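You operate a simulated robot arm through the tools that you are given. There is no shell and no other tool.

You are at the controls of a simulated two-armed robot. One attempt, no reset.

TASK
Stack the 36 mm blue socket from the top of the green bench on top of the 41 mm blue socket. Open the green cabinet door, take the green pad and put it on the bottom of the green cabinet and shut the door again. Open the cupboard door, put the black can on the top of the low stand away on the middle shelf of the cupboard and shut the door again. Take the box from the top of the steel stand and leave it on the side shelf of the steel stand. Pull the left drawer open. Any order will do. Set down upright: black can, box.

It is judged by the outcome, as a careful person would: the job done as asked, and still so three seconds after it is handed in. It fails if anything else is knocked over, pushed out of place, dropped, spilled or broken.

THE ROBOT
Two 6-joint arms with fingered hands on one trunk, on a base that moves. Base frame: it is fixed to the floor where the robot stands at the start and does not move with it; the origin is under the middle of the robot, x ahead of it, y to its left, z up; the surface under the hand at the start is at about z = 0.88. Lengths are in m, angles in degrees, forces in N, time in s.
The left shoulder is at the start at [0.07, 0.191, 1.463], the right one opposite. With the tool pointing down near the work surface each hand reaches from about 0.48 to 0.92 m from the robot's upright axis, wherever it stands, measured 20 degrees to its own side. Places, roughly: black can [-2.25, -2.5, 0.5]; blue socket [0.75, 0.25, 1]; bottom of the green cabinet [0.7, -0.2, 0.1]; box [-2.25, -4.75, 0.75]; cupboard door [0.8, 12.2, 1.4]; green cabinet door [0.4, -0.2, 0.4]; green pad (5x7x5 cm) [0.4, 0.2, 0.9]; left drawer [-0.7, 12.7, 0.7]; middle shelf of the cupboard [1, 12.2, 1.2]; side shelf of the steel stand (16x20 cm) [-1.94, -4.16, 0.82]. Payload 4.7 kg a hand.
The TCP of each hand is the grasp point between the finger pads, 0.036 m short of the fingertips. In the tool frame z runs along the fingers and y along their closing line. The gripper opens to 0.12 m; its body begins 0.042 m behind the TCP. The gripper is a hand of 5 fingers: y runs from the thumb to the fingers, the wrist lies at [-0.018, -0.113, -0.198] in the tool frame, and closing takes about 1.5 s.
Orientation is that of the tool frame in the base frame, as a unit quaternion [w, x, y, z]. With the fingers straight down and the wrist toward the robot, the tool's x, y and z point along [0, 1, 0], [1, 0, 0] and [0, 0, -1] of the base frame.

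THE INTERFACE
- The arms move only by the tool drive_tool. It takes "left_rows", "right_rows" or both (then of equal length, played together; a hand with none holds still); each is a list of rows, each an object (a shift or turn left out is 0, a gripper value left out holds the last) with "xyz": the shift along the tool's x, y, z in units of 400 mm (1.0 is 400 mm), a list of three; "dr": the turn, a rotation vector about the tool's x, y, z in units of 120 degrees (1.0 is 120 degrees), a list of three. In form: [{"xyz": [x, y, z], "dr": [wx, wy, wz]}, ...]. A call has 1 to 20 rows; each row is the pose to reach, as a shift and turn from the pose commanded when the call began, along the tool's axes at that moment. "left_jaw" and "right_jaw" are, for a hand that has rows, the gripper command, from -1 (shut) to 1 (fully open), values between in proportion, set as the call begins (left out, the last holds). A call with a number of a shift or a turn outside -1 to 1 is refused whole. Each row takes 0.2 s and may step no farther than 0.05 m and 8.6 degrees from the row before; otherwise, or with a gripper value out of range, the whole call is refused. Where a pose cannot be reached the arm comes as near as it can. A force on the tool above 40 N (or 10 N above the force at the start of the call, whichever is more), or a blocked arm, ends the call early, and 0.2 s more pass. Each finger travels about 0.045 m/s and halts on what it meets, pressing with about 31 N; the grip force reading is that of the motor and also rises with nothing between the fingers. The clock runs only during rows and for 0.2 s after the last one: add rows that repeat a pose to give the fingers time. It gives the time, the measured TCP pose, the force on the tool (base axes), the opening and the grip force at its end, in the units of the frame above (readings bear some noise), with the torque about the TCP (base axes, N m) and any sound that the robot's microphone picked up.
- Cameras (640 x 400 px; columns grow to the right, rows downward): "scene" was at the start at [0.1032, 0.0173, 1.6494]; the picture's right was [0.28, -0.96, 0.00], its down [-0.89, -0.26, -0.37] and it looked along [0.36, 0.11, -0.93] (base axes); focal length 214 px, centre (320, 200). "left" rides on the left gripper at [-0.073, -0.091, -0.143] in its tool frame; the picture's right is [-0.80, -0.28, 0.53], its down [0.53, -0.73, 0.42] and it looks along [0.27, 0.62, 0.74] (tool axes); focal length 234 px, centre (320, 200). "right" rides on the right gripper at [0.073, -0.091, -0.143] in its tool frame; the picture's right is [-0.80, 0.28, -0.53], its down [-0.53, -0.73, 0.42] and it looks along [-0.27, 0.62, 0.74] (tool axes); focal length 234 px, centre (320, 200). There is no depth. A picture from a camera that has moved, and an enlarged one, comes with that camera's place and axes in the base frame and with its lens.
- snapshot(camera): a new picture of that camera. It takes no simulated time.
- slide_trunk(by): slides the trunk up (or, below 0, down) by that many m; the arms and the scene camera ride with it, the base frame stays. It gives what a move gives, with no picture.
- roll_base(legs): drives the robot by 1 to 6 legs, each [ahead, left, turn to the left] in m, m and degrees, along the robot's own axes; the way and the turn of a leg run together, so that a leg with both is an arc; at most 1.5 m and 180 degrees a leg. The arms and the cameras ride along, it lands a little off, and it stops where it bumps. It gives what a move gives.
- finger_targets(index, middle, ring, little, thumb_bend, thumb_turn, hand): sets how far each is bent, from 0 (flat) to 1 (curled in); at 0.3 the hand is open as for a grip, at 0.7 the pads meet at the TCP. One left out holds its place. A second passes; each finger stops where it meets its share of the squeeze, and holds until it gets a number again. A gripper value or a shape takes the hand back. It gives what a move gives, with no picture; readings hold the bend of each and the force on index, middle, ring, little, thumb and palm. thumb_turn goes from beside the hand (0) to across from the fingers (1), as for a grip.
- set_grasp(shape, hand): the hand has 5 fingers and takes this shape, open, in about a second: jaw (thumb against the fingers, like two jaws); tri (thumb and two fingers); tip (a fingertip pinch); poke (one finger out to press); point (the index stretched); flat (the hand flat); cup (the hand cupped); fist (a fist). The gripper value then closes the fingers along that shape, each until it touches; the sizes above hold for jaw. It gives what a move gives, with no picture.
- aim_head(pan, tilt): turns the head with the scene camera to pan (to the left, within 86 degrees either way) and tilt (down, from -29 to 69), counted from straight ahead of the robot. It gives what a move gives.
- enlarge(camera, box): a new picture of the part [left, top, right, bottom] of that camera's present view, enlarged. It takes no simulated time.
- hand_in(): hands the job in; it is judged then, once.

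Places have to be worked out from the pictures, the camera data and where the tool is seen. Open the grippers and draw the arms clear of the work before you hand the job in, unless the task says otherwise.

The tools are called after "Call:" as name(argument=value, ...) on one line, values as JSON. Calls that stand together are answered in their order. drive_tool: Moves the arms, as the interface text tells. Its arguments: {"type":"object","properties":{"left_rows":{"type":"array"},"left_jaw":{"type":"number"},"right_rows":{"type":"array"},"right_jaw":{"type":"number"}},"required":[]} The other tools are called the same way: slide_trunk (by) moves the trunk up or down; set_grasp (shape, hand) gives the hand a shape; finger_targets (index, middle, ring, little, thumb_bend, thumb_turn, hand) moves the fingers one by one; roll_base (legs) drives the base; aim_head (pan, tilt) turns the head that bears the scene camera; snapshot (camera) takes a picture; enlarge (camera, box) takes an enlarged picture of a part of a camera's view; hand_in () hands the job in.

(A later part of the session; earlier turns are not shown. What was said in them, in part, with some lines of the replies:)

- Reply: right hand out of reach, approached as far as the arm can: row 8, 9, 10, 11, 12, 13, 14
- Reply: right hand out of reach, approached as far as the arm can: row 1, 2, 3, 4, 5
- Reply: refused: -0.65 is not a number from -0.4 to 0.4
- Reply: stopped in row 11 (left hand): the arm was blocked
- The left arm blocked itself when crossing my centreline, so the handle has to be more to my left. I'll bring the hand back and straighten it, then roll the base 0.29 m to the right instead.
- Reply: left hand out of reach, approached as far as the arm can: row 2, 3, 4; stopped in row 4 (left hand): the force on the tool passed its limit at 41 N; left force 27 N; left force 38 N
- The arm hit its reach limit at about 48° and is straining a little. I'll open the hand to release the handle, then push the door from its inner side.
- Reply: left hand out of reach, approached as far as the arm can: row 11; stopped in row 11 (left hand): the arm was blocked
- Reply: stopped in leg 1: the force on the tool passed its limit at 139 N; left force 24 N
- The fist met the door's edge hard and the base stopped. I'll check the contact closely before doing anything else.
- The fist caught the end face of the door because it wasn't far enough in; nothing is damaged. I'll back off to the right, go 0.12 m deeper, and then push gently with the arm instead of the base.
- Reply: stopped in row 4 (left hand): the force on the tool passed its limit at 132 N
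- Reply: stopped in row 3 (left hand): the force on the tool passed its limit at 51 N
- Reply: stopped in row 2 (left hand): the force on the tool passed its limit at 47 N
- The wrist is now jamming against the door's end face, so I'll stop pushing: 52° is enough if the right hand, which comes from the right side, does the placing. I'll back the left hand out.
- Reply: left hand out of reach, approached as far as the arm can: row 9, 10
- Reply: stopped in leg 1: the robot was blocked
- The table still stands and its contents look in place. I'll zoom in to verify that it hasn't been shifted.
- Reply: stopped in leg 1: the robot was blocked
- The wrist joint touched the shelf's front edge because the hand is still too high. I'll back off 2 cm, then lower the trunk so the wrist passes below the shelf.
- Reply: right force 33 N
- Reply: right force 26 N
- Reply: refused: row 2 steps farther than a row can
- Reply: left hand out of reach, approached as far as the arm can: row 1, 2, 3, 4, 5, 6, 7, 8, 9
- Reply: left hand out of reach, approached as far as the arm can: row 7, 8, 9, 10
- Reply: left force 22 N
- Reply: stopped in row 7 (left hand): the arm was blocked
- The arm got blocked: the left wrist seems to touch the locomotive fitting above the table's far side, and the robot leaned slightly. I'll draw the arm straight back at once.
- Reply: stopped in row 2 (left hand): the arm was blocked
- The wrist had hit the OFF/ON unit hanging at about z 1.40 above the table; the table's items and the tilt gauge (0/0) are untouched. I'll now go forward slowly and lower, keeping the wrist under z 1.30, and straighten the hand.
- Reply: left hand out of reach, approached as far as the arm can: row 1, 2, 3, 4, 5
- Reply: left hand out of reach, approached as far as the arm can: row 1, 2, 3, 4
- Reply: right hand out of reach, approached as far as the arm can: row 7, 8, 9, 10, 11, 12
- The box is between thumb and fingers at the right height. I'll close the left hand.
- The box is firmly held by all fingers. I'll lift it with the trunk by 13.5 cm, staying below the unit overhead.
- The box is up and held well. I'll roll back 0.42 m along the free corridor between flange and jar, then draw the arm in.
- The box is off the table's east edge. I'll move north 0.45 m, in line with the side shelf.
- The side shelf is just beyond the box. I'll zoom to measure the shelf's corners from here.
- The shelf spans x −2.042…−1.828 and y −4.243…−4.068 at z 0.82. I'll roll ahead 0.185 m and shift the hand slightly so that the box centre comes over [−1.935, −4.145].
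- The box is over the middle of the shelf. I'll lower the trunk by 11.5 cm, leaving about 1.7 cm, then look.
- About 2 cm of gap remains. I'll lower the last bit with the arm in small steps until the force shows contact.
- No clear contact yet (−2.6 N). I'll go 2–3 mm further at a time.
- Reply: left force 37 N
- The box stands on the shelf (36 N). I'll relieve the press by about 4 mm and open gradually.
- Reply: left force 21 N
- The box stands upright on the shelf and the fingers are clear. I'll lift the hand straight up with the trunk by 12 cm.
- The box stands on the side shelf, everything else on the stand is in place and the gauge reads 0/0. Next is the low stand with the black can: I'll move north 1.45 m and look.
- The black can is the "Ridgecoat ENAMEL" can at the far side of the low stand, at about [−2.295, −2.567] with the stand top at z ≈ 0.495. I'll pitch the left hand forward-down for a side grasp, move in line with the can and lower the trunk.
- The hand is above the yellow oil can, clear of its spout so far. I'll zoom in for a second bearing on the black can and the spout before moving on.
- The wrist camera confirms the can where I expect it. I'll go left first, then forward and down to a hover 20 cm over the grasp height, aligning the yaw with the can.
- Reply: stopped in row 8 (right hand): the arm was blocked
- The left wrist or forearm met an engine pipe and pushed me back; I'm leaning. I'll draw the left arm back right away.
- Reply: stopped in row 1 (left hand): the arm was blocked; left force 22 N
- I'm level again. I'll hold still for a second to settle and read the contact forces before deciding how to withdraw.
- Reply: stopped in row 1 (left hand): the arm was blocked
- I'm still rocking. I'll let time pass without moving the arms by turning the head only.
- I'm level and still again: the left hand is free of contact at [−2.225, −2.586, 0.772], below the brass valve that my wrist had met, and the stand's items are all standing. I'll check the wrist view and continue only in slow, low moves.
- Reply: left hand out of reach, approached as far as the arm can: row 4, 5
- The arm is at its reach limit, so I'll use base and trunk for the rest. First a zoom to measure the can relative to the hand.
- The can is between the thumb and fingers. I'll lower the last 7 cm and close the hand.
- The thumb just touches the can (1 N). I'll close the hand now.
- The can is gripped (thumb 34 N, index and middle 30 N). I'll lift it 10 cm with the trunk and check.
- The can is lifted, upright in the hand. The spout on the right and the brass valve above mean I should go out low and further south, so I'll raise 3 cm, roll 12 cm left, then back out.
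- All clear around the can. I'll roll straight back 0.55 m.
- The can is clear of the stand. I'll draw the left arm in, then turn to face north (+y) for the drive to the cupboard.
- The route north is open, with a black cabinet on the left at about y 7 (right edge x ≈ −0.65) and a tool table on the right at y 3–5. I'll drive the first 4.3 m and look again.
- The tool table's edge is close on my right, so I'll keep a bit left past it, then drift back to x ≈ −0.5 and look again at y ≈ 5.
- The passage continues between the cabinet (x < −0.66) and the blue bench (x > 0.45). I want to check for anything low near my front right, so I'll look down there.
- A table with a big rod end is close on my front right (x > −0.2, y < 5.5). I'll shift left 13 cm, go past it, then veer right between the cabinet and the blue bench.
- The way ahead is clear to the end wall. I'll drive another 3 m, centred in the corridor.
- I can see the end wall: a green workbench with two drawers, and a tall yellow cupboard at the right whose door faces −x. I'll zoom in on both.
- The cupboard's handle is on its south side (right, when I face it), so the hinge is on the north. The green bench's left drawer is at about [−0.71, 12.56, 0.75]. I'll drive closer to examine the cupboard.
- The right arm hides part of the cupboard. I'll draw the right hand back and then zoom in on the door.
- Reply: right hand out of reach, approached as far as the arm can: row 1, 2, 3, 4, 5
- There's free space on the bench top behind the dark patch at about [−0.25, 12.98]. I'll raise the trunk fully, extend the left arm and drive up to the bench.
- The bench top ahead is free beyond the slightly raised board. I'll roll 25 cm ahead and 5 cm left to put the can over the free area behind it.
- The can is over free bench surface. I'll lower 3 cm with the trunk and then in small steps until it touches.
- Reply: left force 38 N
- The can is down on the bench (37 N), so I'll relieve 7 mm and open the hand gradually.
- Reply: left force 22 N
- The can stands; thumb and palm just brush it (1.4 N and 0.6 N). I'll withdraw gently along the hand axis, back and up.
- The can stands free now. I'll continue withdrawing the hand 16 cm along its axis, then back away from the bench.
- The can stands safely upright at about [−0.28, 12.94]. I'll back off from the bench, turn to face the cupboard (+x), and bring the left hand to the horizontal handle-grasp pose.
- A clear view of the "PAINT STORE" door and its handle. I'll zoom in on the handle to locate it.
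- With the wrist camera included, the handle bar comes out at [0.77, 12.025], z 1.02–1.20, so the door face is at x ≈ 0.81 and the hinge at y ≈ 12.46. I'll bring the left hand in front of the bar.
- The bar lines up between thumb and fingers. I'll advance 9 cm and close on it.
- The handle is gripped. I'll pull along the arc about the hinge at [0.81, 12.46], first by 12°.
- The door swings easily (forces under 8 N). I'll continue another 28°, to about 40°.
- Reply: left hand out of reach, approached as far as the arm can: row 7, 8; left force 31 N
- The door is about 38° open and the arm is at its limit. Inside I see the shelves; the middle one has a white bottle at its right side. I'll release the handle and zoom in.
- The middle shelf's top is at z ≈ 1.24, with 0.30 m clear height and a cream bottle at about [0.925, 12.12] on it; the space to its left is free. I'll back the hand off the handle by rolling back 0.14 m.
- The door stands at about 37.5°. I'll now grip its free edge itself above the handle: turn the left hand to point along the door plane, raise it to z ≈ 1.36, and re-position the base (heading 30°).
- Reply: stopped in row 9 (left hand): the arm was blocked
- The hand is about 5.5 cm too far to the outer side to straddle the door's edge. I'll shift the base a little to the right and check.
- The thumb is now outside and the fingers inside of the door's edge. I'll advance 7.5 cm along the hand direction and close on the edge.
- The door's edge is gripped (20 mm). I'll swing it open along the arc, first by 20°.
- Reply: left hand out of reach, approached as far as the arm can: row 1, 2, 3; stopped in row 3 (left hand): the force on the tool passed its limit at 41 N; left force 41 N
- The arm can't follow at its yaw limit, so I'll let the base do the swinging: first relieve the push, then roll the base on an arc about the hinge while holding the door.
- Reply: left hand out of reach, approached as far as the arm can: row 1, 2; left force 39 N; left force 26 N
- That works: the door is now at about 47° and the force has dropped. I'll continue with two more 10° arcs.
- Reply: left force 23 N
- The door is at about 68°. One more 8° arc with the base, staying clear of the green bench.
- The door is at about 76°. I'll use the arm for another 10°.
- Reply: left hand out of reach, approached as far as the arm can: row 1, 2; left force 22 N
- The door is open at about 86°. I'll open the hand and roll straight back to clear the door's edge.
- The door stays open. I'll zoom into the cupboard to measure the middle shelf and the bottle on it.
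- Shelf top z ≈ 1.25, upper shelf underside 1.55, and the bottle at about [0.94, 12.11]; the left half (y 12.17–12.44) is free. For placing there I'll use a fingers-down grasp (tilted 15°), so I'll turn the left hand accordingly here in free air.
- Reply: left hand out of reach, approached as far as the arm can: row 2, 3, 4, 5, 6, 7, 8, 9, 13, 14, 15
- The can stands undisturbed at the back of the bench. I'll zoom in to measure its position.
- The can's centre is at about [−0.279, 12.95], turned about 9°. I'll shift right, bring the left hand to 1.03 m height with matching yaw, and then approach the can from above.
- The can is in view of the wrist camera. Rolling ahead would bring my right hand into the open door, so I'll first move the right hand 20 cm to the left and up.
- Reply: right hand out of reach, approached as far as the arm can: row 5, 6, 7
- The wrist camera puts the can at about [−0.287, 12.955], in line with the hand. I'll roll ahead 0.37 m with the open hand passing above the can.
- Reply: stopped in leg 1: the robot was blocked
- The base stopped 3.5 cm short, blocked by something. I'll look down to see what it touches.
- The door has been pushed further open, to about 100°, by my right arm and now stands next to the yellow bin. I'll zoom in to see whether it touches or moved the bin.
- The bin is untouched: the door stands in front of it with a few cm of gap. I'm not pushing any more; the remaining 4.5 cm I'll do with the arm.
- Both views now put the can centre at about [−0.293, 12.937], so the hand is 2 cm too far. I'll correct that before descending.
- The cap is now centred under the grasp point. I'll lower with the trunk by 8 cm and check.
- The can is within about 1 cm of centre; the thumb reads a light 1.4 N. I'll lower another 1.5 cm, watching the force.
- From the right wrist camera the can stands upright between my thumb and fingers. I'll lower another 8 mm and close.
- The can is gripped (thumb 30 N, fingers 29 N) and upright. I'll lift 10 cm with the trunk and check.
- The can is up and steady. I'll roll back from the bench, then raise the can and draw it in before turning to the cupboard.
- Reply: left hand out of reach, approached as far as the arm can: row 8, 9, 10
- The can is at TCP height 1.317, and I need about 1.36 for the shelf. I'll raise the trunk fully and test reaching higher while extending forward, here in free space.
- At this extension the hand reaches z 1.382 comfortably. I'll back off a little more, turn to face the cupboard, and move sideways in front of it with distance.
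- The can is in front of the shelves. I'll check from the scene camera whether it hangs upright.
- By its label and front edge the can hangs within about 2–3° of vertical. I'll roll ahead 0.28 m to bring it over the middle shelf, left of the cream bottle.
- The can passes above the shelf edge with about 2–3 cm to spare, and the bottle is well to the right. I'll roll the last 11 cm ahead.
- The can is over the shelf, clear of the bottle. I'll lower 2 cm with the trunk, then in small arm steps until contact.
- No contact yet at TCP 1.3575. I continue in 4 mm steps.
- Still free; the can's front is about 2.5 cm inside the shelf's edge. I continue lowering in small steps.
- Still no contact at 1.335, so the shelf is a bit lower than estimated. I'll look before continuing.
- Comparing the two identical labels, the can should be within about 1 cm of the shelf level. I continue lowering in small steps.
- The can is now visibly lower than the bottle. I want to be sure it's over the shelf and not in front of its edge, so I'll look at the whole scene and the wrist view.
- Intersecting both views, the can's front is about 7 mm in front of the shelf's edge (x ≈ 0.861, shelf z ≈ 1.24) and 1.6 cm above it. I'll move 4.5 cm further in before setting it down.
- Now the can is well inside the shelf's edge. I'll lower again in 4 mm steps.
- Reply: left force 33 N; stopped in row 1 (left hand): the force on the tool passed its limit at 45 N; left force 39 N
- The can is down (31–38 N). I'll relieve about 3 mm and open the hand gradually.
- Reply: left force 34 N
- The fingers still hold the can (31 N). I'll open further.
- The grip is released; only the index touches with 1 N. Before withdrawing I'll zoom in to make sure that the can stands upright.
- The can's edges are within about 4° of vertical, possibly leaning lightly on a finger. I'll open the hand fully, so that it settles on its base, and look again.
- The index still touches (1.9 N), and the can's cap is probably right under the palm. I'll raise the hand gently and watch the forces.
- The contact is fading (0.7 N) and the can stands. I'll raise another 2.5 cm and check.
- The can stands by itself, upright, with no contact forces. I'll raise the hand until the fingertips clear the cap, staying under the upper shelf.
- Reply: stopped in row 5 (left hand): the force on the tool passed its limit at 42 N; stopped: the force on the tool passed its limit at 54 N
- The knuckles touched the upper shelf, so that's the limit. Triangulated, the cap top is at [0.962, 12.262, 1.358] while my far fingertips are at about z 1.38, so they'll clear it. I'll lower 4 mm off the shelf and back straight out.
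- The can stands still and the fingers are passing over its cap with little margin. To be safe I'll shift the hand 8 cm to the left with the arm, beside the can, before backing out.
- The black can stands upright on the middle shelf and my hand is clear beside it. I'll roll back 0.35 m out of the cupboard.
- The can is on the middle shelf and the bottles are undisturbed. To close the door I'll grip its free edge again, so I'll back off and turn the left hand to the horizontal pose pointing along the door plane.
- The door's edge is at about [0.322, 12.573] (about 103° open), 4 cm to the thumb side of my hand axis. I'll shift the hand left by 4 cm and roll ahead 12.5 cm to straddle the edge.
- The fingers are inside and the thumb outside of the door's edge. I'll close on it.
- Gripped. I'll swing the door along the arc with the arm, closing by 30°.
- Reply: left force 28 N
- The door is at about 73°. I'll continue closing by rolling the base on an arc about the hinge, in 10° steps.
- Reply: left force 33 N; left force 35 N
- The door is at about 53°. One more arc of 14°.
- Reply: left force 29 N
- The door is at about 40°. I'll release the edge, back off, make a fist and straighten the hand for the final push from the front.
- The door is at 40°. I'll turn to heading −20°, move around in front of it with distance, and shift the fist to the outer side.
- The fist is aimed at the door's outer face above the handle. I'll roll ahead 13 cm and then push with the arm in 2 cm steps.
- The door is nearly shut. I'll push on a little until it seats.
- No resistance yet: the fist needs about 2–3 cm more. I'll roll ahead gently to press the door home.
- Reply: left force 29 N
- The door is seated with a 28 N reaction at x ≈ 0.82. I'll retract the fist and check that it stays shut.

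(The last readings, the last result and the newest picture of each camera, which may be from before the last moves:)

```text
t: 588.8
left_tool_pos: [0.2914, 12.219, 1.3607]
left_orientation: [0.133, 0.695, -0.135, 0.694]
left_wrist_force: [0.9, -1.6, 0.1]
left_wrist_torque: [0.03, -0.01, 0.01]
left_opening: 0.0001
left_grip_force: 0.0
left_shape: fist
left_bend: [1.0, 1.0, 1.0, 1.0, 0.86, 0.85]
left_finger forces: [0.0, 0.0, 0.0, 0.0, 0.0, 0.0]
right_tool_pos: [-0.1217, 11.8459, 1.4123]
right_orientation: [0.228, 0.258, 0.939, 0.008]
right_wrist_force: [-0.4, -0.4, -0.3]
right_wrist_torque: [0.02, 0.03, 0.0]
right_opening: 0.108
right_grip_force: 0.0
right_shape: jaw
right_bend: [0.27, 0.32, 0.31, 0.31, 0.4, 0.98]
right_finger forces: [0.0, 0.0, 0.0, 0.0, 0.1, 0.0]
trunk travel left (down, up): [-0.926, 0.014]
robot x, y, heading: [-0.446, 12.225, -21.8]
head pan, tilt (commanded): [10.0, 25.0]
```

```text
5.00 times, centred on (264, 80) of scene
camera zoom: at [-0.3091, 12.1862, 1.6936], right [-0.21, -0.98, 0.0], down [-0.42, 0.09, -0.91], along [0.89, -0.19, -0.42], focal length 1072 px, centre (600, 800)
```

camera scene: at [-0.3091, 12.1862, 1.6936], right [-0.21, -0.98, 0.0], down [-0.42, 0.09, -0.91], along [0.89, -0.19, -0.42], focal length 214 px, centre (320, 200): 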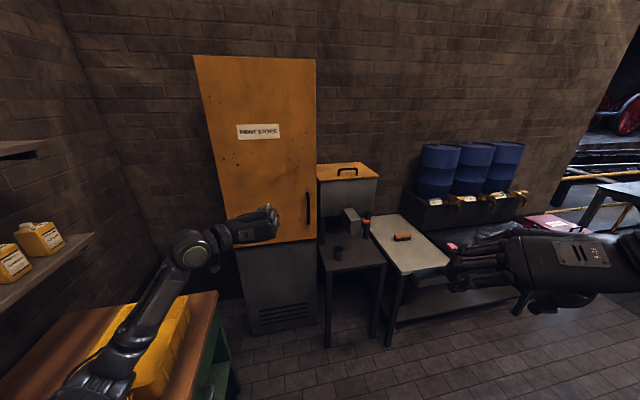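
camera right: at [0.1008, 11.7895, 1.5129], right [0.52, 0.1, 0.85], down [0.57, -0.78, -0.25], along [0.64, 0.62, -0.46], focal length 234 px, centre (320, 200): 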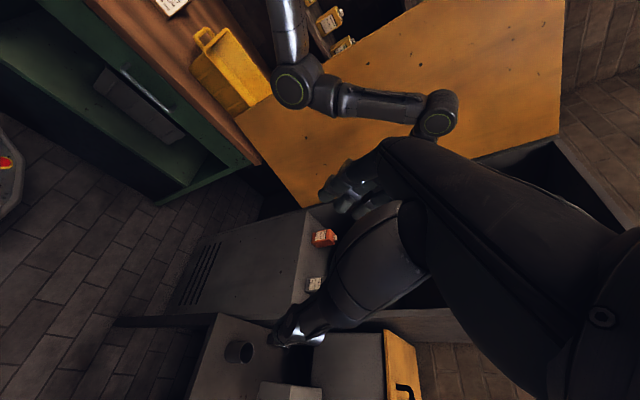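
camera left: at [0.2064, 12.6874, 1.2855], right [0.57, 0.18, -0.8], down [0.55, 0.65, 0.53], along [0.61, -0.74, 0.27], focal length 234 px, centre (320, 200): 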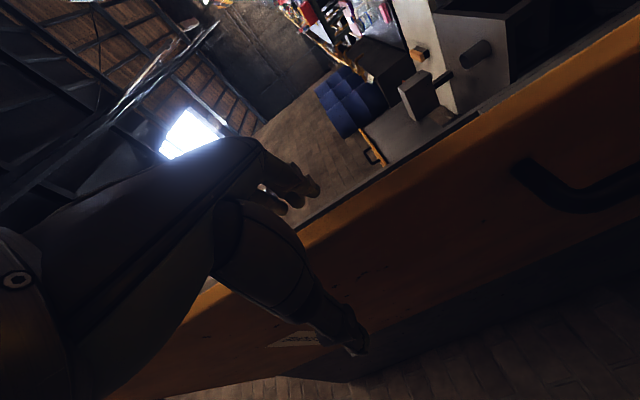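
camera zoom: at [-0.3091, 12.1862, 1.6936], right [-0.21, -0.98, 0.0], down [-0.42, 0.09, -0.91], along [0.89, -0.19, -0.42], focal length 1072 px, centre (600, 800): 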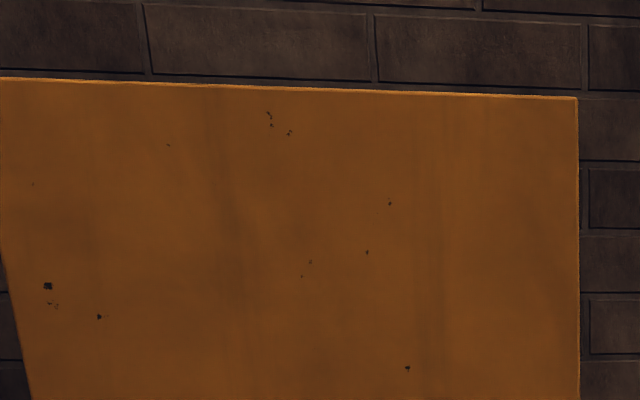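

The cupboard door is shut. The last job is the left drawer: I'll move away from the bench, turn to face it, and re-shape the left hand to grip its horizontal handle from the front (palm down).

Call:
roll_base(legs=[[0.13, -0.594, 0], [0, 0, 111.8]])

Call:
set_grasp(hand="left", shape="jaw")

Call:
drive_tool(left_rows=[{"dr": [0, 0, -0.0682]}, {"dr": [0, 0, -0.1364]}, {"dr": [0, 0, -0.2045]}, {"dr": [0, 0, -0.2727]}, {"dr": [0, 0, -0.3409]}, {"dr": [0, 0, -0.4091]}, {"dr": [0, 0, -0.4773]}, {"dr": [0, 0, -0.5455]}, {"dr": [0, 0, -0.6136]}, {"dr": [0, 0, -0.6818]}, {"dr": [0, 0, -0.75]}, {"dr": [0, 0, -0.75]}])

Call:
aim_head(pan=5, tilt=35)

Call:
snapshot(camera="scene")

```text
t: 597.1
left_tool_pos: [-0.7916, 12.3236, 1.3625]
left_orientation: [-0.49, 0.51, 0.49, 0.509]
left_wrist_force: [0.3, 0.9, 0.3]
left_wrist_torque: [-0.01, -0.01, 0.01]
left_opening: 0.0
left_grip_force: 0.0
left_shape: fist
left_bend: [1.0, 1.0, 1.0, 1.0, 0.86, 0.85]
left_finger forces: [0.0, 0.1, 0.0, 0.0, 0.0, 0.0]
right_tool_pos: [-0.3014, 12.0602, 1.4128]
right_orientation: [0.125, -0.618, 0.752, 0.193]
right_wrist_force: [0.2, 0.5, 0.7]
right_wrist_torque: [-0.02, 0.04, 0.0]
right_opening: 0.1078
right_grip_force: 0.1
right_shape: jaw
right_bend: [0.27, 0.32, 0.31, 0.31, 0.4, 0.98]
right_finger forces: [0.0, 0.1, 0.0, 0.0, 0.0, 0.0]
trunk travel left (down, up): [-0.926, 0.014]
robot x, y, heading: [-0.5488, 11.6304, 87.9]
head pan, tilt (commanded): [10.0, 25.0]
```

```text
t: 598.0
left_tool_pos: [-0.7922, 12.3254, 1.3624]
left_orientation: [-0.49, 0.51, 0.49, 0.51]
left_wrist_force: [0.6, 0.1, -0.1]
left_wrist_torque: [-0.01, 0.02, 0.01]
left_opening: 0.1197
left_grip_force: 0.1
left_shape: jaw
left_bend: [0.3, 0.3, 0.3, 0.3, 0.3, 0.97]
left_finger forces: [0.1, 0.0, 0.1, 0.0, 0.0, 0.1]
right_tool_pos: [-0.3017, 12.0608, 1.4133]
right_orientation: [0.126, -0.618, 0.752, 0.193]
right_wrist_force: [0.6, 0.6, -0.8]
right_wrist_torque: [0.02, 0.01, 0.02]
right_opening: 0.1079
right_grip_force: 0.0
right_shape: jaw
right_bend: [0.27, 0.32, 0.31, 0.31, 0.4, 0.98]
right_finger forces: [0.0, 0.1, 0.0, 0.1, 0.0, 0.0]
trunk travel left (down, up): [-0.926, 0.014]
robot x, y, heading: [-0.5492, 11.6283, 87.9]
head pan, tilt (commanded): [10.0, 25.0]
```

```text
t: 600.6
left_tool_pos: [-0.7924, 12.3228, 1.3614]
left_orientation: [0.012, 0.013, 0.706, 0.708]
left_wrist_force: [0.3, 1.2, 1.0]
left_wrist_torque: [-0.03, 0.03, 0.0]
left_opening: 0.1199
left_grip_force: 0.2
left_shape: jaw
left_bend: [0.3, 0.3, 0.3, 0.3, 0.3, 0.97]
left_finger forces: [0.0, 0.0, 0.1, 0.0, 0.0, 0.0]
right_tool_pos: [-0.3009, 12.0605, 1.4117]
right_orientation: [0.126, -0.618, 0.752, 0.192]
right_wrist_force: [-0.1, 0.2, 0.9]
right_wrist_torque: [-0.02, -0.02, 0.0]
right_opening: 0.1077
right_grip_force: 0.1
right_shape: jaw
right_bend: [0.27, 0.32, 0.31, 0.31, 0.4, 0.98]
right_finger forces: [0.0, 0.0, 0.1, 0.1, 0.0, 0.0]
trunk travel left (down, up): [-0.926, 0.014]
robot x, y, heading: [-0.5482, 11.6307, 87.8]
head pan, tilt (commanded): [10.0, 25.0]
```

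```text
t: 601.3
left_tool_pos: [-0.7912, 12.3229, 1.3631]
left_orientation: [0.012, 0.014, 0.707, 0.707]
left_wrist_force: [0.0, 0.0, -0.5]
left_wrist_torque: [0.01, -0.03, -0.02]
left_opening: 0.1197
left_grip_force: 0.0
left_shape: jaw
left_bend: [0.3, 0.3, 0.3, 0.3, 0.3, 0.97]
left_finger forces: [0.0, 0.0, 0.0, 0.0, 0.0, 0.1]
right_tool_pos: [-0.3021, 12.0601, 1.4121]
right_orientation: [0.126, -0.618, 0.752, 0.192]
right_wrist_force: [-0.1, 0.0, 0.1]
right_wrist_torque: [0.01, 0.0, 0.0]
right_opening: 0.1079
right_grip_force: 0.0
right_shape: jaw
right_bend: [0.27, 0.32, 0.31, 0.31, 0.4, 0.98]
right_finger forces: [0.1, 0.0, 0.1, 0.0, 0.0, 0.0]
trunk travel left (down, up): [-0.926, 0.014]
robot x, y, heading: [-0.5488, 11.6284, 87.8]
head pan, tilt (commanded): [5.0, 35.0]
```

```text
taken
camera scene: at [-0.5532, 11.7689, 1.6782], right [1.0, 0.05, 0.0], down [0.03, -0.57, -0.82], along [-0.04, 0.82, -0.57], focal length 214 px, centre (320, 200)
```

scene: 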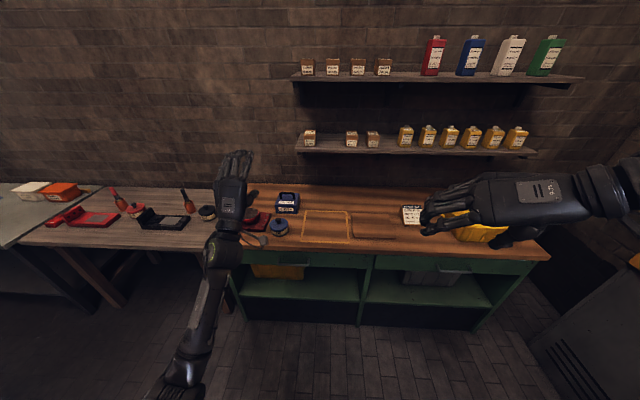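

The palm-down pose works. I'll zoom in on the left drawer to locate its handle.

Call:
enlarge(camera="scene", box=[220, 225, 380, 325])

```text
4.00 times, centred on (300, 275) of scene
camera zoom: at [-0.5532, 11.7689, 1.6782], right [1.0, 0.05, 0.0], down [0.03, -0.57, -0.82], along [-0.04, 0.82, -0.57], focal length 858 px, centre (400, -100)
```

zoom: 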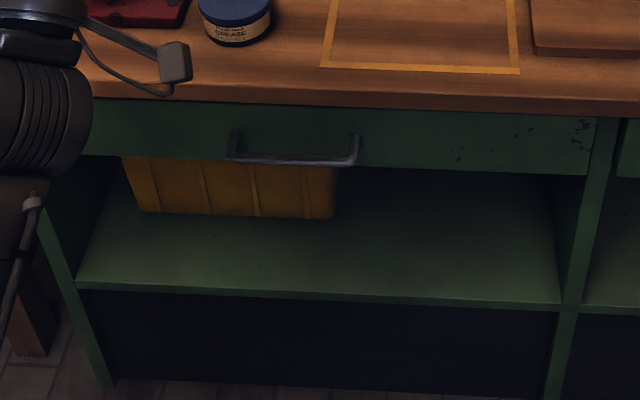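

The handle bar is at about x −0.83…−0.655, y ≈ 12.51, z ≈ 0.735. I'll lower the trunk by 0.6 m in front of the bench.

Call:
slide_trunk(by=-0.38)

Call:
slide_trunk(by=-0.22)

Call:
aim_head(pan=10, tilt=20)

Call:
snapshot(camera="scene")

Call:
snapshot(camera="left")

```text
t: 605.0
left_tool_pos: [-0.7912, 12.3226, 0.9821]
left_orientation: [0.013, 0.014, 0.707, 0.707]
left_wrist_force: [0.1, -0.5, 0.7]
left_wrist_torque: [0.01, 0.03, -0.02]
left_opening: 0.1196
left_grip_force: 0.0
left_shape: jaw
left_bend: [0.3, 0.3, 0.3, 0.3, 0.3, 0.97]
left_finger forces: [0.0, 0.1, 0.0, 0.1, 0.0, 0.0]
right_tool_pos: [-0.3019, 12.06, 1.0329]
right_orientation: [0.126, -0.618, 0.751, 0.193]
right_wrist_force: [-0.4, -0.6, 0.7]
right_wrist_torque: [0.0, -0.03, 0.0]
right_opening: 0.1082
right_grip_force: 0.0
right_shape: jaw
right_bend: [0.27, 0.32, 0.31, 0.31, 0.4, 0.98]
right_finger forces: [0.0, 0.0, 0.0, 0.0, 0.1, 0.1]
trunk travel left (down, up): [-0.546, 0.394]
robot x, y, heading: [-0.5506, 11.6285, 87.9]
head pan, tilt (commanded): [5.0, 35.0]
```

```text
t: 607.3
left_tool_pos: [-0.7922, 12.3225, 0.7625]
left_orientation: [0.013, 0.014, 0.707, 0.707]
left_wrist_force: [-0.6, -0.3, -0.5]
left_wrist_torque: [-0.01, -0.01, 0.01]
left_opening: 0.1196
left_grip_force: 0.1
left_shape: jaw
left_bend: [0.3, 0.3, 0.3, 0.3, 0.3, 0.97]
left_finger forces: [0.0, 0.0, 0.0, 0.0, 0.0, 0.0]
right_tool_pos: [-0.3005, 12.0604, 0.8125]
right_orientation: [0.126, -0.618, 0.752, 0.193]
right_wrist_force: [-0.4, -0.1, 0.0]
right_wrist_torque: [0.0, -0.02, 0.01]
right_opening: 0.1078
right_grip_force: 0.0
right_shape: jaw
right_bend: [0.27, 0.32, 0.31, 0.31, 0.4, 0.98]
right_finger forces: [0.0, 0.0, 0.0, 0.0, 0.0, 0.1]
trunk travel left (down, up): [-0.326, 0.614]
robot x, y, heading: [-0.548, 11.631, 87.8]
head pan, tilt (commanded): [5.0, 35.0]
```

```text
t: 608.1
left_tool_pos: [-0.7916, 12.3232, 0.7621]
left_orientation: [0.013, 0.014, 0.707, 0.707]
left_wrist_force: [1.0, 0.2, 0.3]
left_wrist_torque: [0.02, 0.01, -0.03]
left_opening: 0.1195
left_grip_force: 0.0
left_shape: jaw
left_bend: [0.3, 0.3, 0.3, 0.3, 0.3, 0.97]
left_finger forces: [0.1, 0.0, 0.0, 0.0, 0.1, 0.0]
right_tool_pos: [-0.3024, 12.0603, 0.8131]
right_orientation: [0.125, -0.618, 0.752, 0.192]
right_wrist_force: [-0.2, -0.6, 0.2]
right_wrist_torque: [0.0, -0.02, -0.01]
right_opening: 0.1079
right_grip_force: 0.0
right_shape: jaw
right_bend: [0.27, 0.32, 0.31, 0.31, 0.4, 0.98]
right_finger forces: [0.1, 0.0, 0.1, 0.1, 0.0, 0.0]
trunk travel left (down, up): [-0.326, 0.614]
robot x, y, heading: [-0.548, 11.6281, 87.6]
head pan, tilt (commanded): [10.0, 20.0]
```

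```text
taken
camera scene: at [-0.5613, 11.7731, 1.1019], right [0.99, 0.14, 0.0], down [0.05, -0.34, -0.94], along [-0.13, 0.93, -0.34], focal length 214 px, centre (320, 200)
```

scene: 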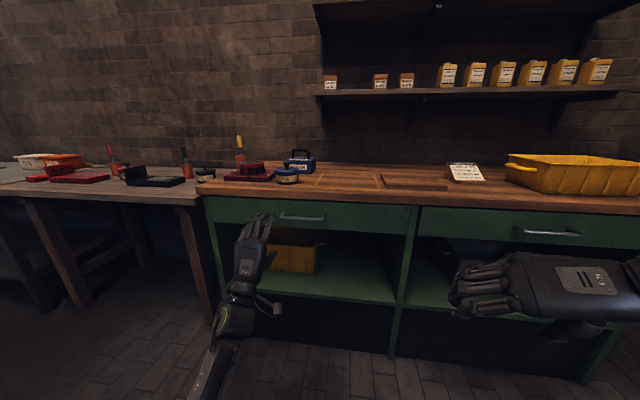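

```text
taken
camera left: at [-0.724, 12.1757, 0.6689], right [0.82, 0.49, -0.28], down [-0.52, 0.45, -0.73], along [-0.24, 0.75, 0.62], focal length 234 px, centre (320, 200)
```

left: 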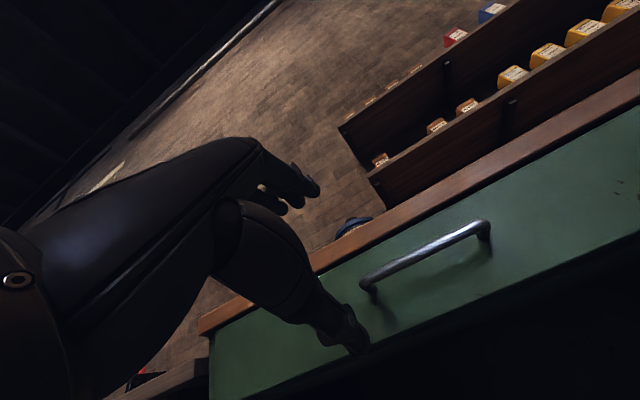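

With the wrist camera the bar comes out at y ≈ 12.498, z ≈ 0.765, x −0.81…−0.64; the hand is already at the right height. I'll shift right 6.5 cm and approach.

Call:
roll_base(legs=[[0.05, -0.065, 0]])

Call:
snapshot(camera="left")

Call:
snapshot(camera="scene")

```text
t: 609.1
left_tool_pos: [-0.7229, 12.3697, 0.7618]
left_orientation: [0.013, 0.016, 0.707, 0.707]
left_wrist_force: [0.4, 0.5, -0.5]
left_wrist_torque: [-0.06, 0.0, 0.02]
left_opening: 0.1197
left_grip_force: 0.0
left_shape: jaw
left_bend: [0.3, 0.3, 0.3, 0.3, 0.3, 0.97]
left_finger forces: [0.0, 0.0, 0.0, 0.1, 0.0, 0.1]
right_tool_pos: [-0.2333, 12.1066, 0.8134]
right_orientation: [0.125, -0.617, 0.753, 0.193]
right_wrist_force: [0.5, -0.6, 0.1]
right_wrist_torque: [-0.03, -0.01, 0.02]
right_opening: 0.1078
right_grip_force: 0.1
right_shape: jaw
right_bend: [0.27, 0.32, 0.31, 0.31, 0.4, 0.98]
right_finger forces: [0.0, 0.1, 0.0, 0.0, 0.1, 0.0]
trunk travel left (down, up): [-0.326, 0.614]
robot x, y, heading: [-0.4802, 11.6745, 87.5]
head pan, tilt (commanded): [10.0, 20.0]
```

```text
taken
camera left: at [-0.6555, 12.2225, 0.6687], right [0.82, 0.49, -0.28], down [-0.52, 0.45, -0.73], along [-0.24, 0.75, 0.62], focal length 234 px, centre (320, 200)
```

left: 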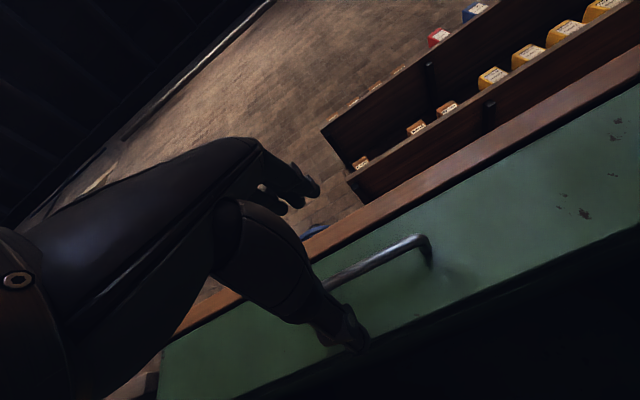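

```text
taken
camera scene: at [-0.4931, 11.8199, 1.1018], right [0.99, 0.13, 0.0], down [0.05, -0.34, -0.94], along [-0.13, 0.93, -0.34], focal length 214 px, centre (320, 200)
```

scene: 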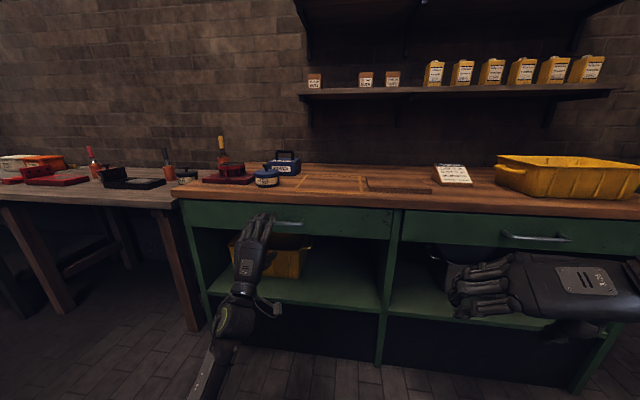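

The projected bar matches the wrist picture within a few pixels. I'll advance 11.5 cm and close on the bar.

Call:
drive_tool(left_rows=[{"xyz": [0, 0.004, 0.09]}, {"xyz": [0, 0.007, 0.18]}, {"xyz": [0, 0.007, 0.25]}, {"xyz": [0, 0.007, 0.285]}, {"xyz": [0, 0.007, 0.285]}])

Call:
snapshot(camera="left")

Call:
drive_tool(left_rows=[{"xyz": [0, 0, 0]}, {"xyz": [0, 0, 0]}, {"xyz": [0, 0, 0]}, {"xyz": [0, 0, 0]}, {"xyz": [0, 0, 0]}, {"xyz": [0, 0, 0]}, {"xyz": [0, 0, 0]}, {"xyz": [0, 0, 0]}, {"xyz": [0, 0, 0]}, {"xyz": [0, 0, 0]}], left_jaw=-1)

Call:
snapshot(camera="left")

```text
t: 610.3
left_tool_pos: [-0.7184, 12.4801, 0.769]
left_orientation: [0.014, 0.015, 0.706, 0.708]
left_wrist_force: [0.8, -29.7, -5.0]
left_wrist_torque: [1.85, -0.06, 0.45]
left_opening: 0.1168
left_grip_force: 0.0
left_shape: jaw
left_bend: [0.3, 0.3, 0.3, 0.3, 0.3, 0.97]
left_finger forces: [0.0, 29.3, 0.1, 0.0, 0.0, 0.0]
right_tool_pos: [-0.2337, 12.1041, 0.8137]
right_orientation: [0.126, -0.618, 0.752, 0.194]
right_wrist_force: [0.4, -0.7, -0.4]
right_wrist_torque: [-0.02, 0.01, 0.02]
right_opening: 0.1078
right_grip_force: 0.0
right_shape: jaw
right_bend: [0.27, 0.32, 0.31, 0.31, 0.4, 0.98]
right_finger forces: [0.0, 0.1, 0.0, 0.0, 0.0, 0.0]
trunk travel left (down, up): [-0.326, 0.614]
robot x, y, heading: [-0.4818, 11.6721, 87.8]
head pan, tilt (commanded): [10.0, 20.0]
```

```text
taken
camera left: at [-0.6521, 12.3331, 0.6754], right [0.82, 0.5, -0.28], down [-0.52, 0.45, -0.73], along [-0.24, 0.74, 0.62], focal length 234 px, centre (320, 200)
```

left: 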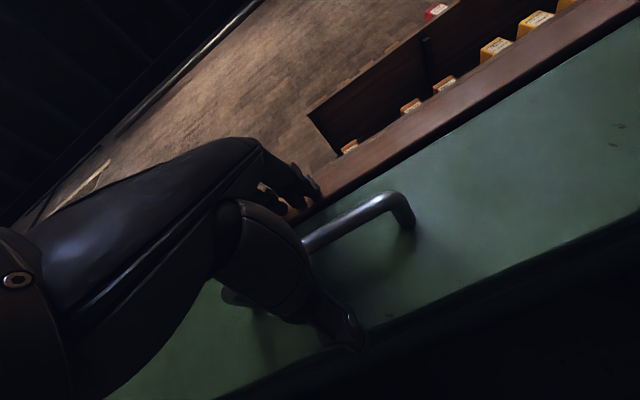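

```text
t: 612.1
left_tool_pos: [-0.7193, 12.4793, 0.767]
left_orientation: [0.013, 0.014, 0.707, 0.707]
left_wrist_force: [1.1, -30.7, -10.9]
left_wrist_torque: [2.59, 0.14, 0.04]
left_opening: 0.0652
left_grip_force: 31.1
left_shape: jaw
left_bend: [0.35, 0.3, 0.31, 0.32, 0.81, 1.0]
left_finger forces: [15.4, 16.6, 0.0, 0.0, 20.0, 0.0]
right_tool_pos: [-0.2349, 12.1046, 0.813]
right_orientation: [0.125, -0.617, 0.752, 0.194]
right_wrist_force: [0.5, 0.8, 0.9]
right_wrist_torque: [0.02, 0.04, -0.02]
right_opening: 0.108
right_grip_force: 0.0
right_shape: jaw
right_bend: [0.27, 0.32, 0.31, 0.31, 0.4, 0.98]
right_finger forces: [0.0, 0.0, 0.0, 0.1, 0.0, 0.0]
trunk travel left (down, up): [-0.326, 0.614]
robot x, y, heading: [-0.4833, 11.6752, 87.8]
head pan, tilt (commanded): [10.0, 20.0]
stopped in row 8 (left hand): the force on the tool passed its limit at 44 N (the readings are from after the stop); the commanded pose is now the measured one
```

```text
taken
camera left: at [-0.6525, 12.332, 0.6732], right [0.82, 0.49, -0.28], down [-0.52, 0.45, -0.73], along [-0.24, 0.75, 0.62], focal length 234 px, centre (320, 200)
```

left: 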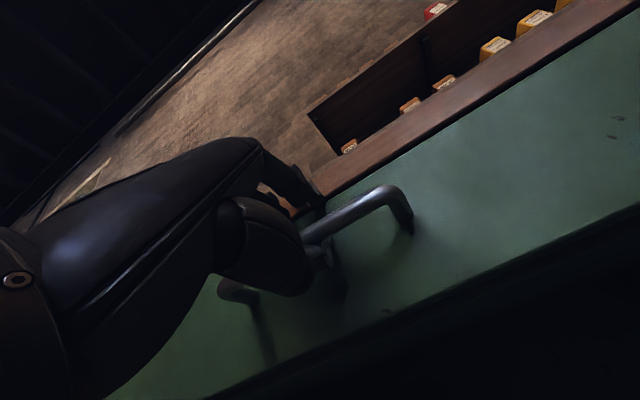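

The upper fingers met the bench top's overhanging edge. I'll open, back off 1.5 cm so that only the fingertips reach past the bar, and close again.

Call:
drive_tool(left_rows=[{"xyz": [0, 0, -0.015]}, {"xyz": [0, 0, -0.035]}, {"xyz": [0, 0, -0.035]}, {"xyz": [0, 0, -0.035]}, {"xyz": [0, 0, -0.035]}, {"xyz": [0, 0, -0.035]}], left_jaw=1)

Call:
drive_tool(left_rows=[{"xyz": [0, -0.012, 0]}, {"xyz": [0, -0.012, 0]}, {"xyz": [0, -0.012, 0]}, {"xyz": [0, -0.012, 0]}, {"xyz": [0, -0.012, 0]}, {"xyz": [0, -0.012, 0]}, {"xyz": [0, -0.012, 0]}, {"xyz": [0, -0.012, 0]}, {"xyz": [0, -0.012, 0]}, {"xyz": [0, -0.012, 0]}], left_jaw=-1)

Call:
snapshot(camera="left")

Call:
enlarge(camera="scene", box=[200, 190, 328, 270])

```text
t: 613.5
left_tool_pos: [-0.719, 12.4689, 0.7654]
left_orientation: [0.013, 0.014, 0.707, 0.707]
left_wrist_force: [-0.6, 0.4, 0.1]
left_wrist_torque: [-0.02, -0.02, 0.03]
left_opening: 0.1201
left_grip_force: 0.0
left_shape: jaw
left_bend: [0.3, 0.3, 0.3, 0.3, 0.3, 0.98]
left_finger forces: [0.1, 0.1, 0.0, 0.0, 0.0, 0.0]
right_tool_pos: [-0.2335, 12.1064, 0.8116]
right_orientation: [0.126, -0.618, 0.752, 0.193]
right_wrist_force: [-0.4, -0.3, -0.7]
right_wrist_torque: [0.01, -0.01, -0.03]
right_opening: 0.1079
right_grip_force: 0.0
right_shape: jaw
right_bend: [0.27, 0.32, 0.31, 0.31, 0.4, 0.98]
right_finger forces: [0.1, 0.1, 0.0, 0.0, 0.0, 0.0]
trunk travel left (down, up): [-0.326, 0.614]
robot x, y, heading: [-0.4806, 11.6766, 87.8]
head pan, tilt (commanded): [10.0, 20.0]
```

```text
t: 615.7
left_tool_pos: [-0.72, 12.4686, 0.7606]
left_orientation: [0.014, 0.016, 0.708, 0.706]
left_wrist_force: [-0.9, 1.6, 0.9]
left_wrist_torque: [0.07, 0.2, 0.01]
left_opening: 0.0003
left_grip_force: 30.7
left_shape: jaw
left_bend: [0.7, 0.7, 0.7, 0.62, 0.67, 1.0]
left_finger forces: [3.6, 0.1, 2.7, 2.1, 27.9, 0.1]
right_tool_pos: [-0.2337, 12.1068, 0.8125]
right_orientation: [0.125, -0.619, 0.751, 0.192]
right_wrist_force: [-0.8, 0.7, 0.2]
right_wrist_torque: [-0.01, 0.0, -0.01]
right_opening: 0.1083
right_grip_force: 0.0
right_shape: jaw
right_bend: [0.27, 0.32, 0.31, 0.31, 0.4, 0.98]
right_finger forces: [0.1, 0.0, 0.0, 0.0, 0.1, 0.1]
trunk travel left (down, up): [-0.326, 0.614]
robot x, y, heading: [-0.4838, 11.6762, 87.7]
head pan, tilt (commanded): [10.0, 20.0]
```

```text
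taken
camera left: at [-0.6524, 12.3209, 0.668], right [0.82, 0.49, -0.28], down [-0.52, 0.44, -0.73], along [-0.24, 0.75, 0.62], focal length 234 px, centre (320, 200)
```

left: 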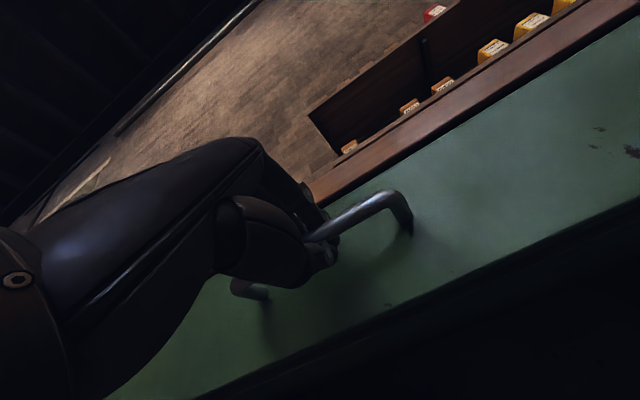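

```text
5.00 times, centred on (264, 230) of scene
camera zoom: at [-0.4939, 11.8194, 1.1019], right [0.99, 0.13, 0.0], down [0.05, -0.34, -0.94], along [-0.13, 0.93, -0.34], focal length 1072 px, centre (600, 50)
```

zoom: 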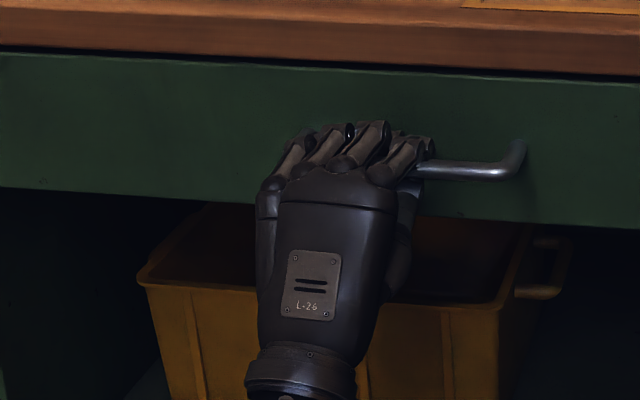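

The fingers hook over the bar with the thumb beneath. I'll pull slowly, first 10 cm, and check.

Call:
drive_tool(left_rows=[{"xyz": [0, 0, -0.025]}, {"xyz": [0, 0, -0.05]}, {"xyz": [0, 0, -0.1]}, {"xyz": [0, 0, -0.15]}, {"xyz": [0, 0, -0.2]}, {"xyz": [0, 0, -0.25]}, {"xyz": [0, 0, -0.25]}])

Call:
snapshot(camera="scene")

```text
t: 617.3
left_tool_pos: [-0.7207, 12.3684, 0.7616]
left_orientation: [0.014, 0.016, 0.708, 0.706]
left_wrist_force: [8.3, 0.0, -5.5]
left_wrist_torque: [-0.05, 0.21, -0.09]
left_opening: 0.0
left_grip_force: 31.0
left_shape: jaw
left_bend: [0.7, 0.7, 0.7, 0.63, 0.68, 1.0]
left_finger forces: [2.7, 0.2, 2.4, 1.9, 29.9, 0.1]
right_tool_pos: [-0.233, 12.1067, 0.8128]
right_orientation: [0.125, -0.618, 0.752, 0.192]
right_wrist_force: [0.2, -0.1, 0.2]
right_wrist_torque: [0.0, 0.01, 0.02]
right_opening: 0.1079
right_grip_force: 0.1
right_shape: jaw
right_bend: [0.27, 0.32, 0.31, 0.31, 0.4, 0.98]
right_finger forces: [0.0, 0.0, 0.1, 0.0, 0.0, 0.0]
trunk travel left (down, up): [-0.326, 0.614]
robot x, y, heading: [-0.482, 11.6761, 87.7]
head pan, tilt (commanded): [10.0, 20.0]
```

```text
taken
camera scene: at [-0.4933, 11.8197, 1.1018], right [0.99, 0.13, 0.0], down [0.05, -0.34, -0.94], along [-0.13, 0.93, -0.34], focal length 214 px, centre (320, 200)
```

scene: 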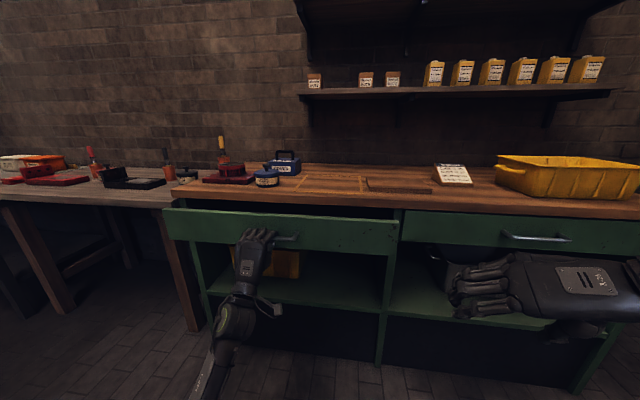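

The drawer slides out well (10 cm so far). I'll pull another 20 cm by rolling the base straight back.

Call:
roll_base(legs=[[-0.2, 0, 0]])

Call:
snapshot(camera="scene")

```text
t: 618.9
left_tool_pos: [-0.7294, 12.1677, 0.7617]
left_orientation: [0.012, 0.015, 0.708, 0.706]
left_wrist_force: [4.7, 0.9, -4.6]
left_wrist_torque: [-0.02, 0.2, -0.06]
left_opening: 0.0
left_grip_force: 31.6
left_shape: jaw
left_bend: [0.7, 0.7, 0.7, 0.67, 0.69, 1.0]
left_finger forces: [0.1, 0.0, 2.2, 2.3, 1.4, 0.0]
right_tool_pos: [-0.2415, 11.9062, 0.8124]
right_orientation: [0.124, -0.618, 0.752, 0.192]
right_wrist_force: [-0.4, -0.5, -0.4]
right_wrist_torque: [0.0, 0.0, 0.0]
right_opening: 0.1079
right_grip_force: 0.0
right_shape: jaw
right_bend: [0.27, 0.32, 0.31, 0.31, 0.4, 0.98]
right_finger forces: [0.0, 0.0, 0.0, 0.0, 0.1, 0.0]
trunk travel left (down, up): [-0.326, 0.614]
robot x, y, heading: [-0.4891, 11.4742, 87.6]
head pan, tilt (commanded): [10.0, 20.0]
```

```text
taken
camera scene: at [-0.5016, 11.619, 1.102], right [0.99, 0.14, 0.0], down [0.05, -0.34, -0.94], along [-0.13, 0.93, -0.34], focal length 214 px, centre (320, 200)
```

scene: 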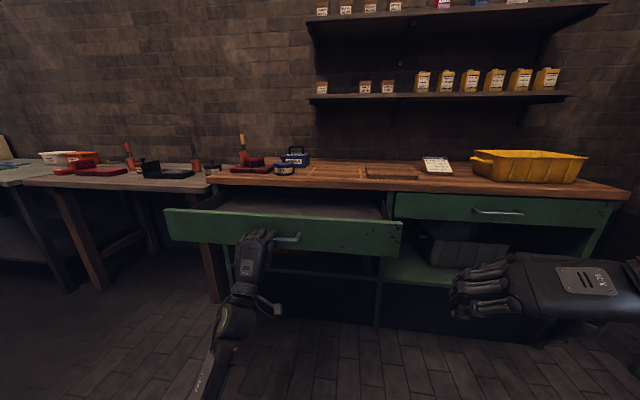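

The drawer is open by about 29 cm. I'll open the hand and back off straight.

Call:
drive_tool(left_rows=[{"xyz": [0, 0, 0]}, {"xyz": [0, 0, 0]}, {"xyz": [0, 0, 0]}, {"xyz": [0, 0, 0]}, {"xyz": [0, 0, 0]}, {"xyz": [0, 0, 0]}, {"xyz": [0, 0, 0]}, {"xyz": [0, 0, 0]}], left_jaw=1)

Call:
drive_tool(left_rows=[{"xyz": [0, 0.01, -0.08]}, {"xyz": [0, 0.01, -0.16]}, {"xyz": [0, 0.01, -0.24]}, {"xyz": [0, 0.01, -0.3]}])

Call:
roll_base(legs=[[-0.3, 0, 0]])

Call:
snapshot(camera="scene")

```text
t: 620.7
left_tool_pos: [-0.7294, 12.1672, 0.7612]
left_orientation: [0.013, 0.015, 0.707, 0.707]
left_wrist_force: [-0.1, -0.5, 0.4]
left_wrist_torque: [0.0, 0.01, -0.04]
left_opening: 0.1194
left_grip_force: 0.0
left_shape: jaw
left_bend: [0.3, 0.3, 0.3, 0.3, 0.3, 0.98]
left_finger forces: [0.0, 0.0, 0.1, 0.1, 0.0, 0.1]
right_tool_pos: [-0.2419, 11.9065, 0.8128]
right_orientation: [0.125, -0.619, 0.752, 0.192]
right_wrist_force: [0.1, 0.1, 0.1]
right_wrist_torque: [0.0, -0.04, -0.02]
right_opening: 0.108
right_grip_force: 0.0
right_shape: jaw
right_bend: [0.27, 0.32, 0.31, 0.31, 0.4, 0.98]
right_finger forces: [0.0, 0.0, 0.0, 0.0, 0.0, 0.1]
trunk travel left (down, up): [-0.326, 0.614]
robot x, y, heading: [-0.4888, 11.4725, 87.7]
head pan, tilt (commanded): [10.0, 20.0]
```

```text
t: 621.7
left_tool_pos: [-0.7344, 12.0479, 0.7655]
left_orientation: [0.013, 0.014, 0.707, 0.707]
left_wrist_force: [-0.3, -0.3, -0.5]
left_wrist_torque: [0.03, -0.02, -0.03]
left_opening: 0.1199
left_grip_force: 0.1
left_shape: jaw
left_bend: [0.3, 0.3, 0.3, 0.3, 0.3, 0.98]
left_finger forces: [0.0, 0.0, 0.1, 0.0, 0.0, 0.1]
right_tool_pos: [-0.2423, 11.9062, 0.8127]
right_orientation: [0.126, -0.618, 0.751, 0.192]
right_wrist_force: [-0.2, 0.1, 1.1]
right_wrist_torque: [0.0, 0.01, -0.02]
right_opening: 0.1078
right_grip_force: 0.1
right_shape: jaw
right_bend: [0.27, 0.32, 0.31, 0.31, 0.4, 0.98]
right_finger forces: [0.0, 0.1, 0.0, 0.1, 0.0, 0.1]
trunk travel left (down, up): [-0.326, 0.614]
robot x, y, heading: [-0.4913, 11.474, 87.7]
head pan, tilt (commanded): [10.0, 20.0]
```

```text
t: 623.7
left_tool_pos: [-0.7483, 11.7567, 0.7649]
left_orientation: [0.011, 0.012, 0.707, 0.707]
left_wrist_force: [0.4, 0.0, 0.7]
left_wrist_torque: [-0.03, -0.01, -0.03]
left_opening: 0.1195
left_grip_force: 0.1
left_shape: jaw
left_bend: [0.3, 0.3, 0.3, 0.3, 0.3, 0.98]
left_finger forces: [0.0, 0.1, 0.1, 0.0, 0.1, 0.0]
right_tool_pos: [-0.2552, 11.6164, 0.8141]
right_orientation: [0.124, -0.62, 0.75, 0.193]
right_wrist_force: [-0.1, -2.2, 0.1]
right_wrist_torque: [0.01, 0.0, 0.0]
right_opening: 0.108
right_grip_force: 0.1
right_shape: jaw
right_bend: [0.27, 0.32, 0.31, 0.31, 0.4, 0.98]
right_finger forces: [0.0, 0.0, 0.0, 0.1, 0.0, 0.1]
trunk travel left (down, up): [-0.326, 0.614]
robot x, y, heading: [-0.4982, 11.1849, 88.0]
head pan, tilt (commanded): [10.0, 20.0]
```

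```text
taken
camera scene: at [-0.5131, 11.3281, 1.1021], right [0.99, 0.14, 0.0], down [0.05, -0.34, -0.94], along [-0.13, 0.93, -0.34], focal length 214 px, centre (320, 200)
```

scene: 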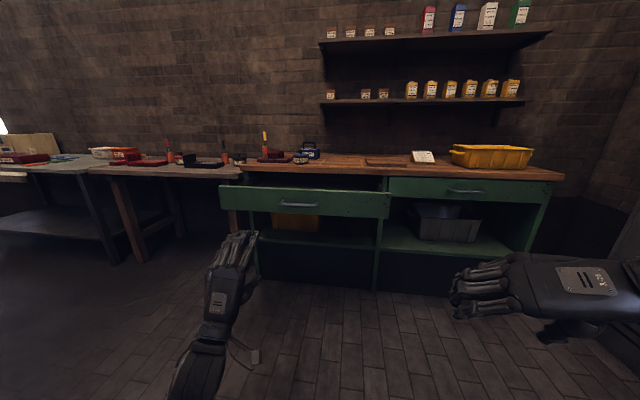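

The left drawer is open and my hand is clear. I'll look at the cupboard once more from here, to verify that its door is fully shut.

Call:
aim_head(pan=-50, tilt=5)

Call:
snapshot(camera="scene")

Call:
enlarge(camera="scene", box=[260, 80, 420, 180])

```text
t: 625.0
left_tool_pos: [-0.7487, 11.7578, 0.7643]
left_orientation: [0.011, 0.012, 0.707, 0.707]
left_wrist_force: [-0.1, 1.6, -0.4]
left_wrist_torque: [-0.01, 0.01, 0.02]
left_opening: 0.1195
left_grip_force: 0.1
left_shape: jaw
left_bend: [0.3, 0.3, 0.3, 0.3, 0.3, 0.98]
left_finger forces: [0.0, 0.0, 0.0, 0.0, 0.0, 0.0]
right_tool_pos: [-0.2557, 11.6165, 0.813]
right_orientation: [0.124, -0.62, 0.75, 0.193]
right_wrist_force: [0.3, 0.3, 1.0]
right_wrist_torque: [0.03, 0.0, -0.01]
right_opening: 0.1078
right_grip_force: 0.1
right_shape: jaw
right_bend: [0.27, 0.32, 0.31, 0.31, 0.4, 0.98]
right_finger forces: [0.1, 0.0, 0.0, 0.0, 0.1, 0.1]
trunk travel left (down, up): [-0.326, 0.614]
robot x, y, heading: [-0.5031, 11.1824, 88.1]
head pan, tilt (commanded): [-50.0, 5.0]
```

```text
taken
camera scene: at [-0.4277, 11.2931, 1.1263], right [0.62, -0.79, 0.0], down [-0.07, -0.05, -1.0], along [0.78, 0.62, -0.09], focal length 214 px, centre (320, 200)
```

scene: 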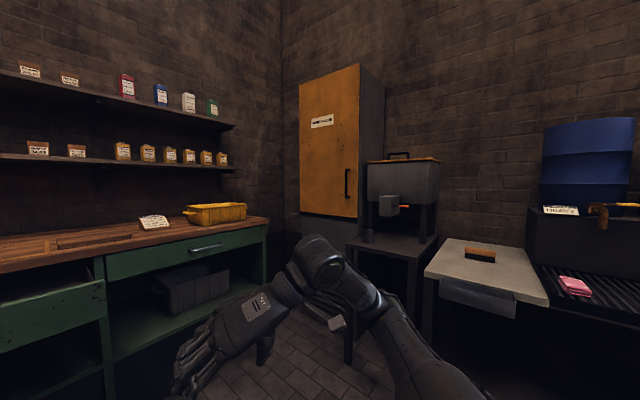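

```text
4.00 times, centred on (340, 130) of scene
camera zoom: at [-0.4277, 11.2931, 1.1263], right [0.62, -0.79, 0.0], down [-0.07, -0.05, -1.0], along [0.78, 0.62, -0.09], focal length 858 px, centre (240, 480)
```

zoom: 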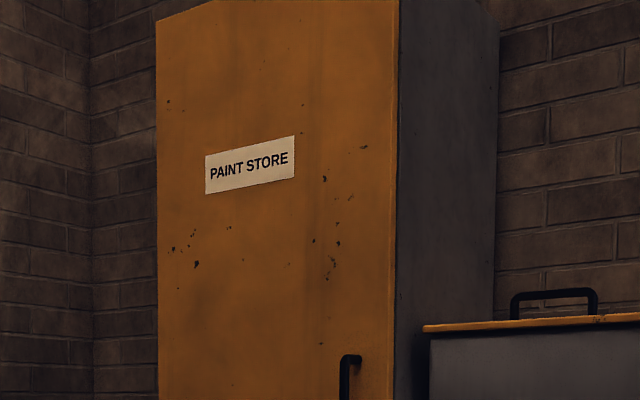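

The cupboard door is flush, the drawer is open, the can and box stand upright where asked, and the earlier jobs were checked as I finished them. Both hands are open and clear, so I hand the job in.

Call:
hand_in()

```text
The job is handed in.
```

All five jobs are done and handed in. I checked each one by camera when I finished it, but did not drive back for a second look at the earlier ones.

- **Sockets:** the 36 mm blue socket stands on top of the 41 mm one on the green bench.
- **Green pad:** it is on the bottom of the green cabinet, and the door is shut.
- **Black can:** it stands upright on the middle shelf of the cupboard, to the left of the cream bottle. That door is shut too.
- **Box:** the cardboard "NUTS M 24" box stands upright on the side shelf of the steel stand. I took this to be the box you meant.
- **Left drawer:** it is pulled open by about 29 cm.

**Bumps along the way:** I bumped fixed things a few times. I saw nothing knocked over, moved or broken, but I did not inspect the engine fittings closely.
- My wrist hit the OFF/ON switch unit on the engine above the steel stand. I could not confirm that the switch and the lever beside it were left as they were.
- My arm also met a brass valve on the engine above the low stand, hard enough to rock me. The cans on the stand stayed upright.
- My right elbow touched the small wooden table beside the green cabinet. It looked undisturbed afterwards, but I could not measure its position to the centimetre.

Both hands are open and clear of the work.
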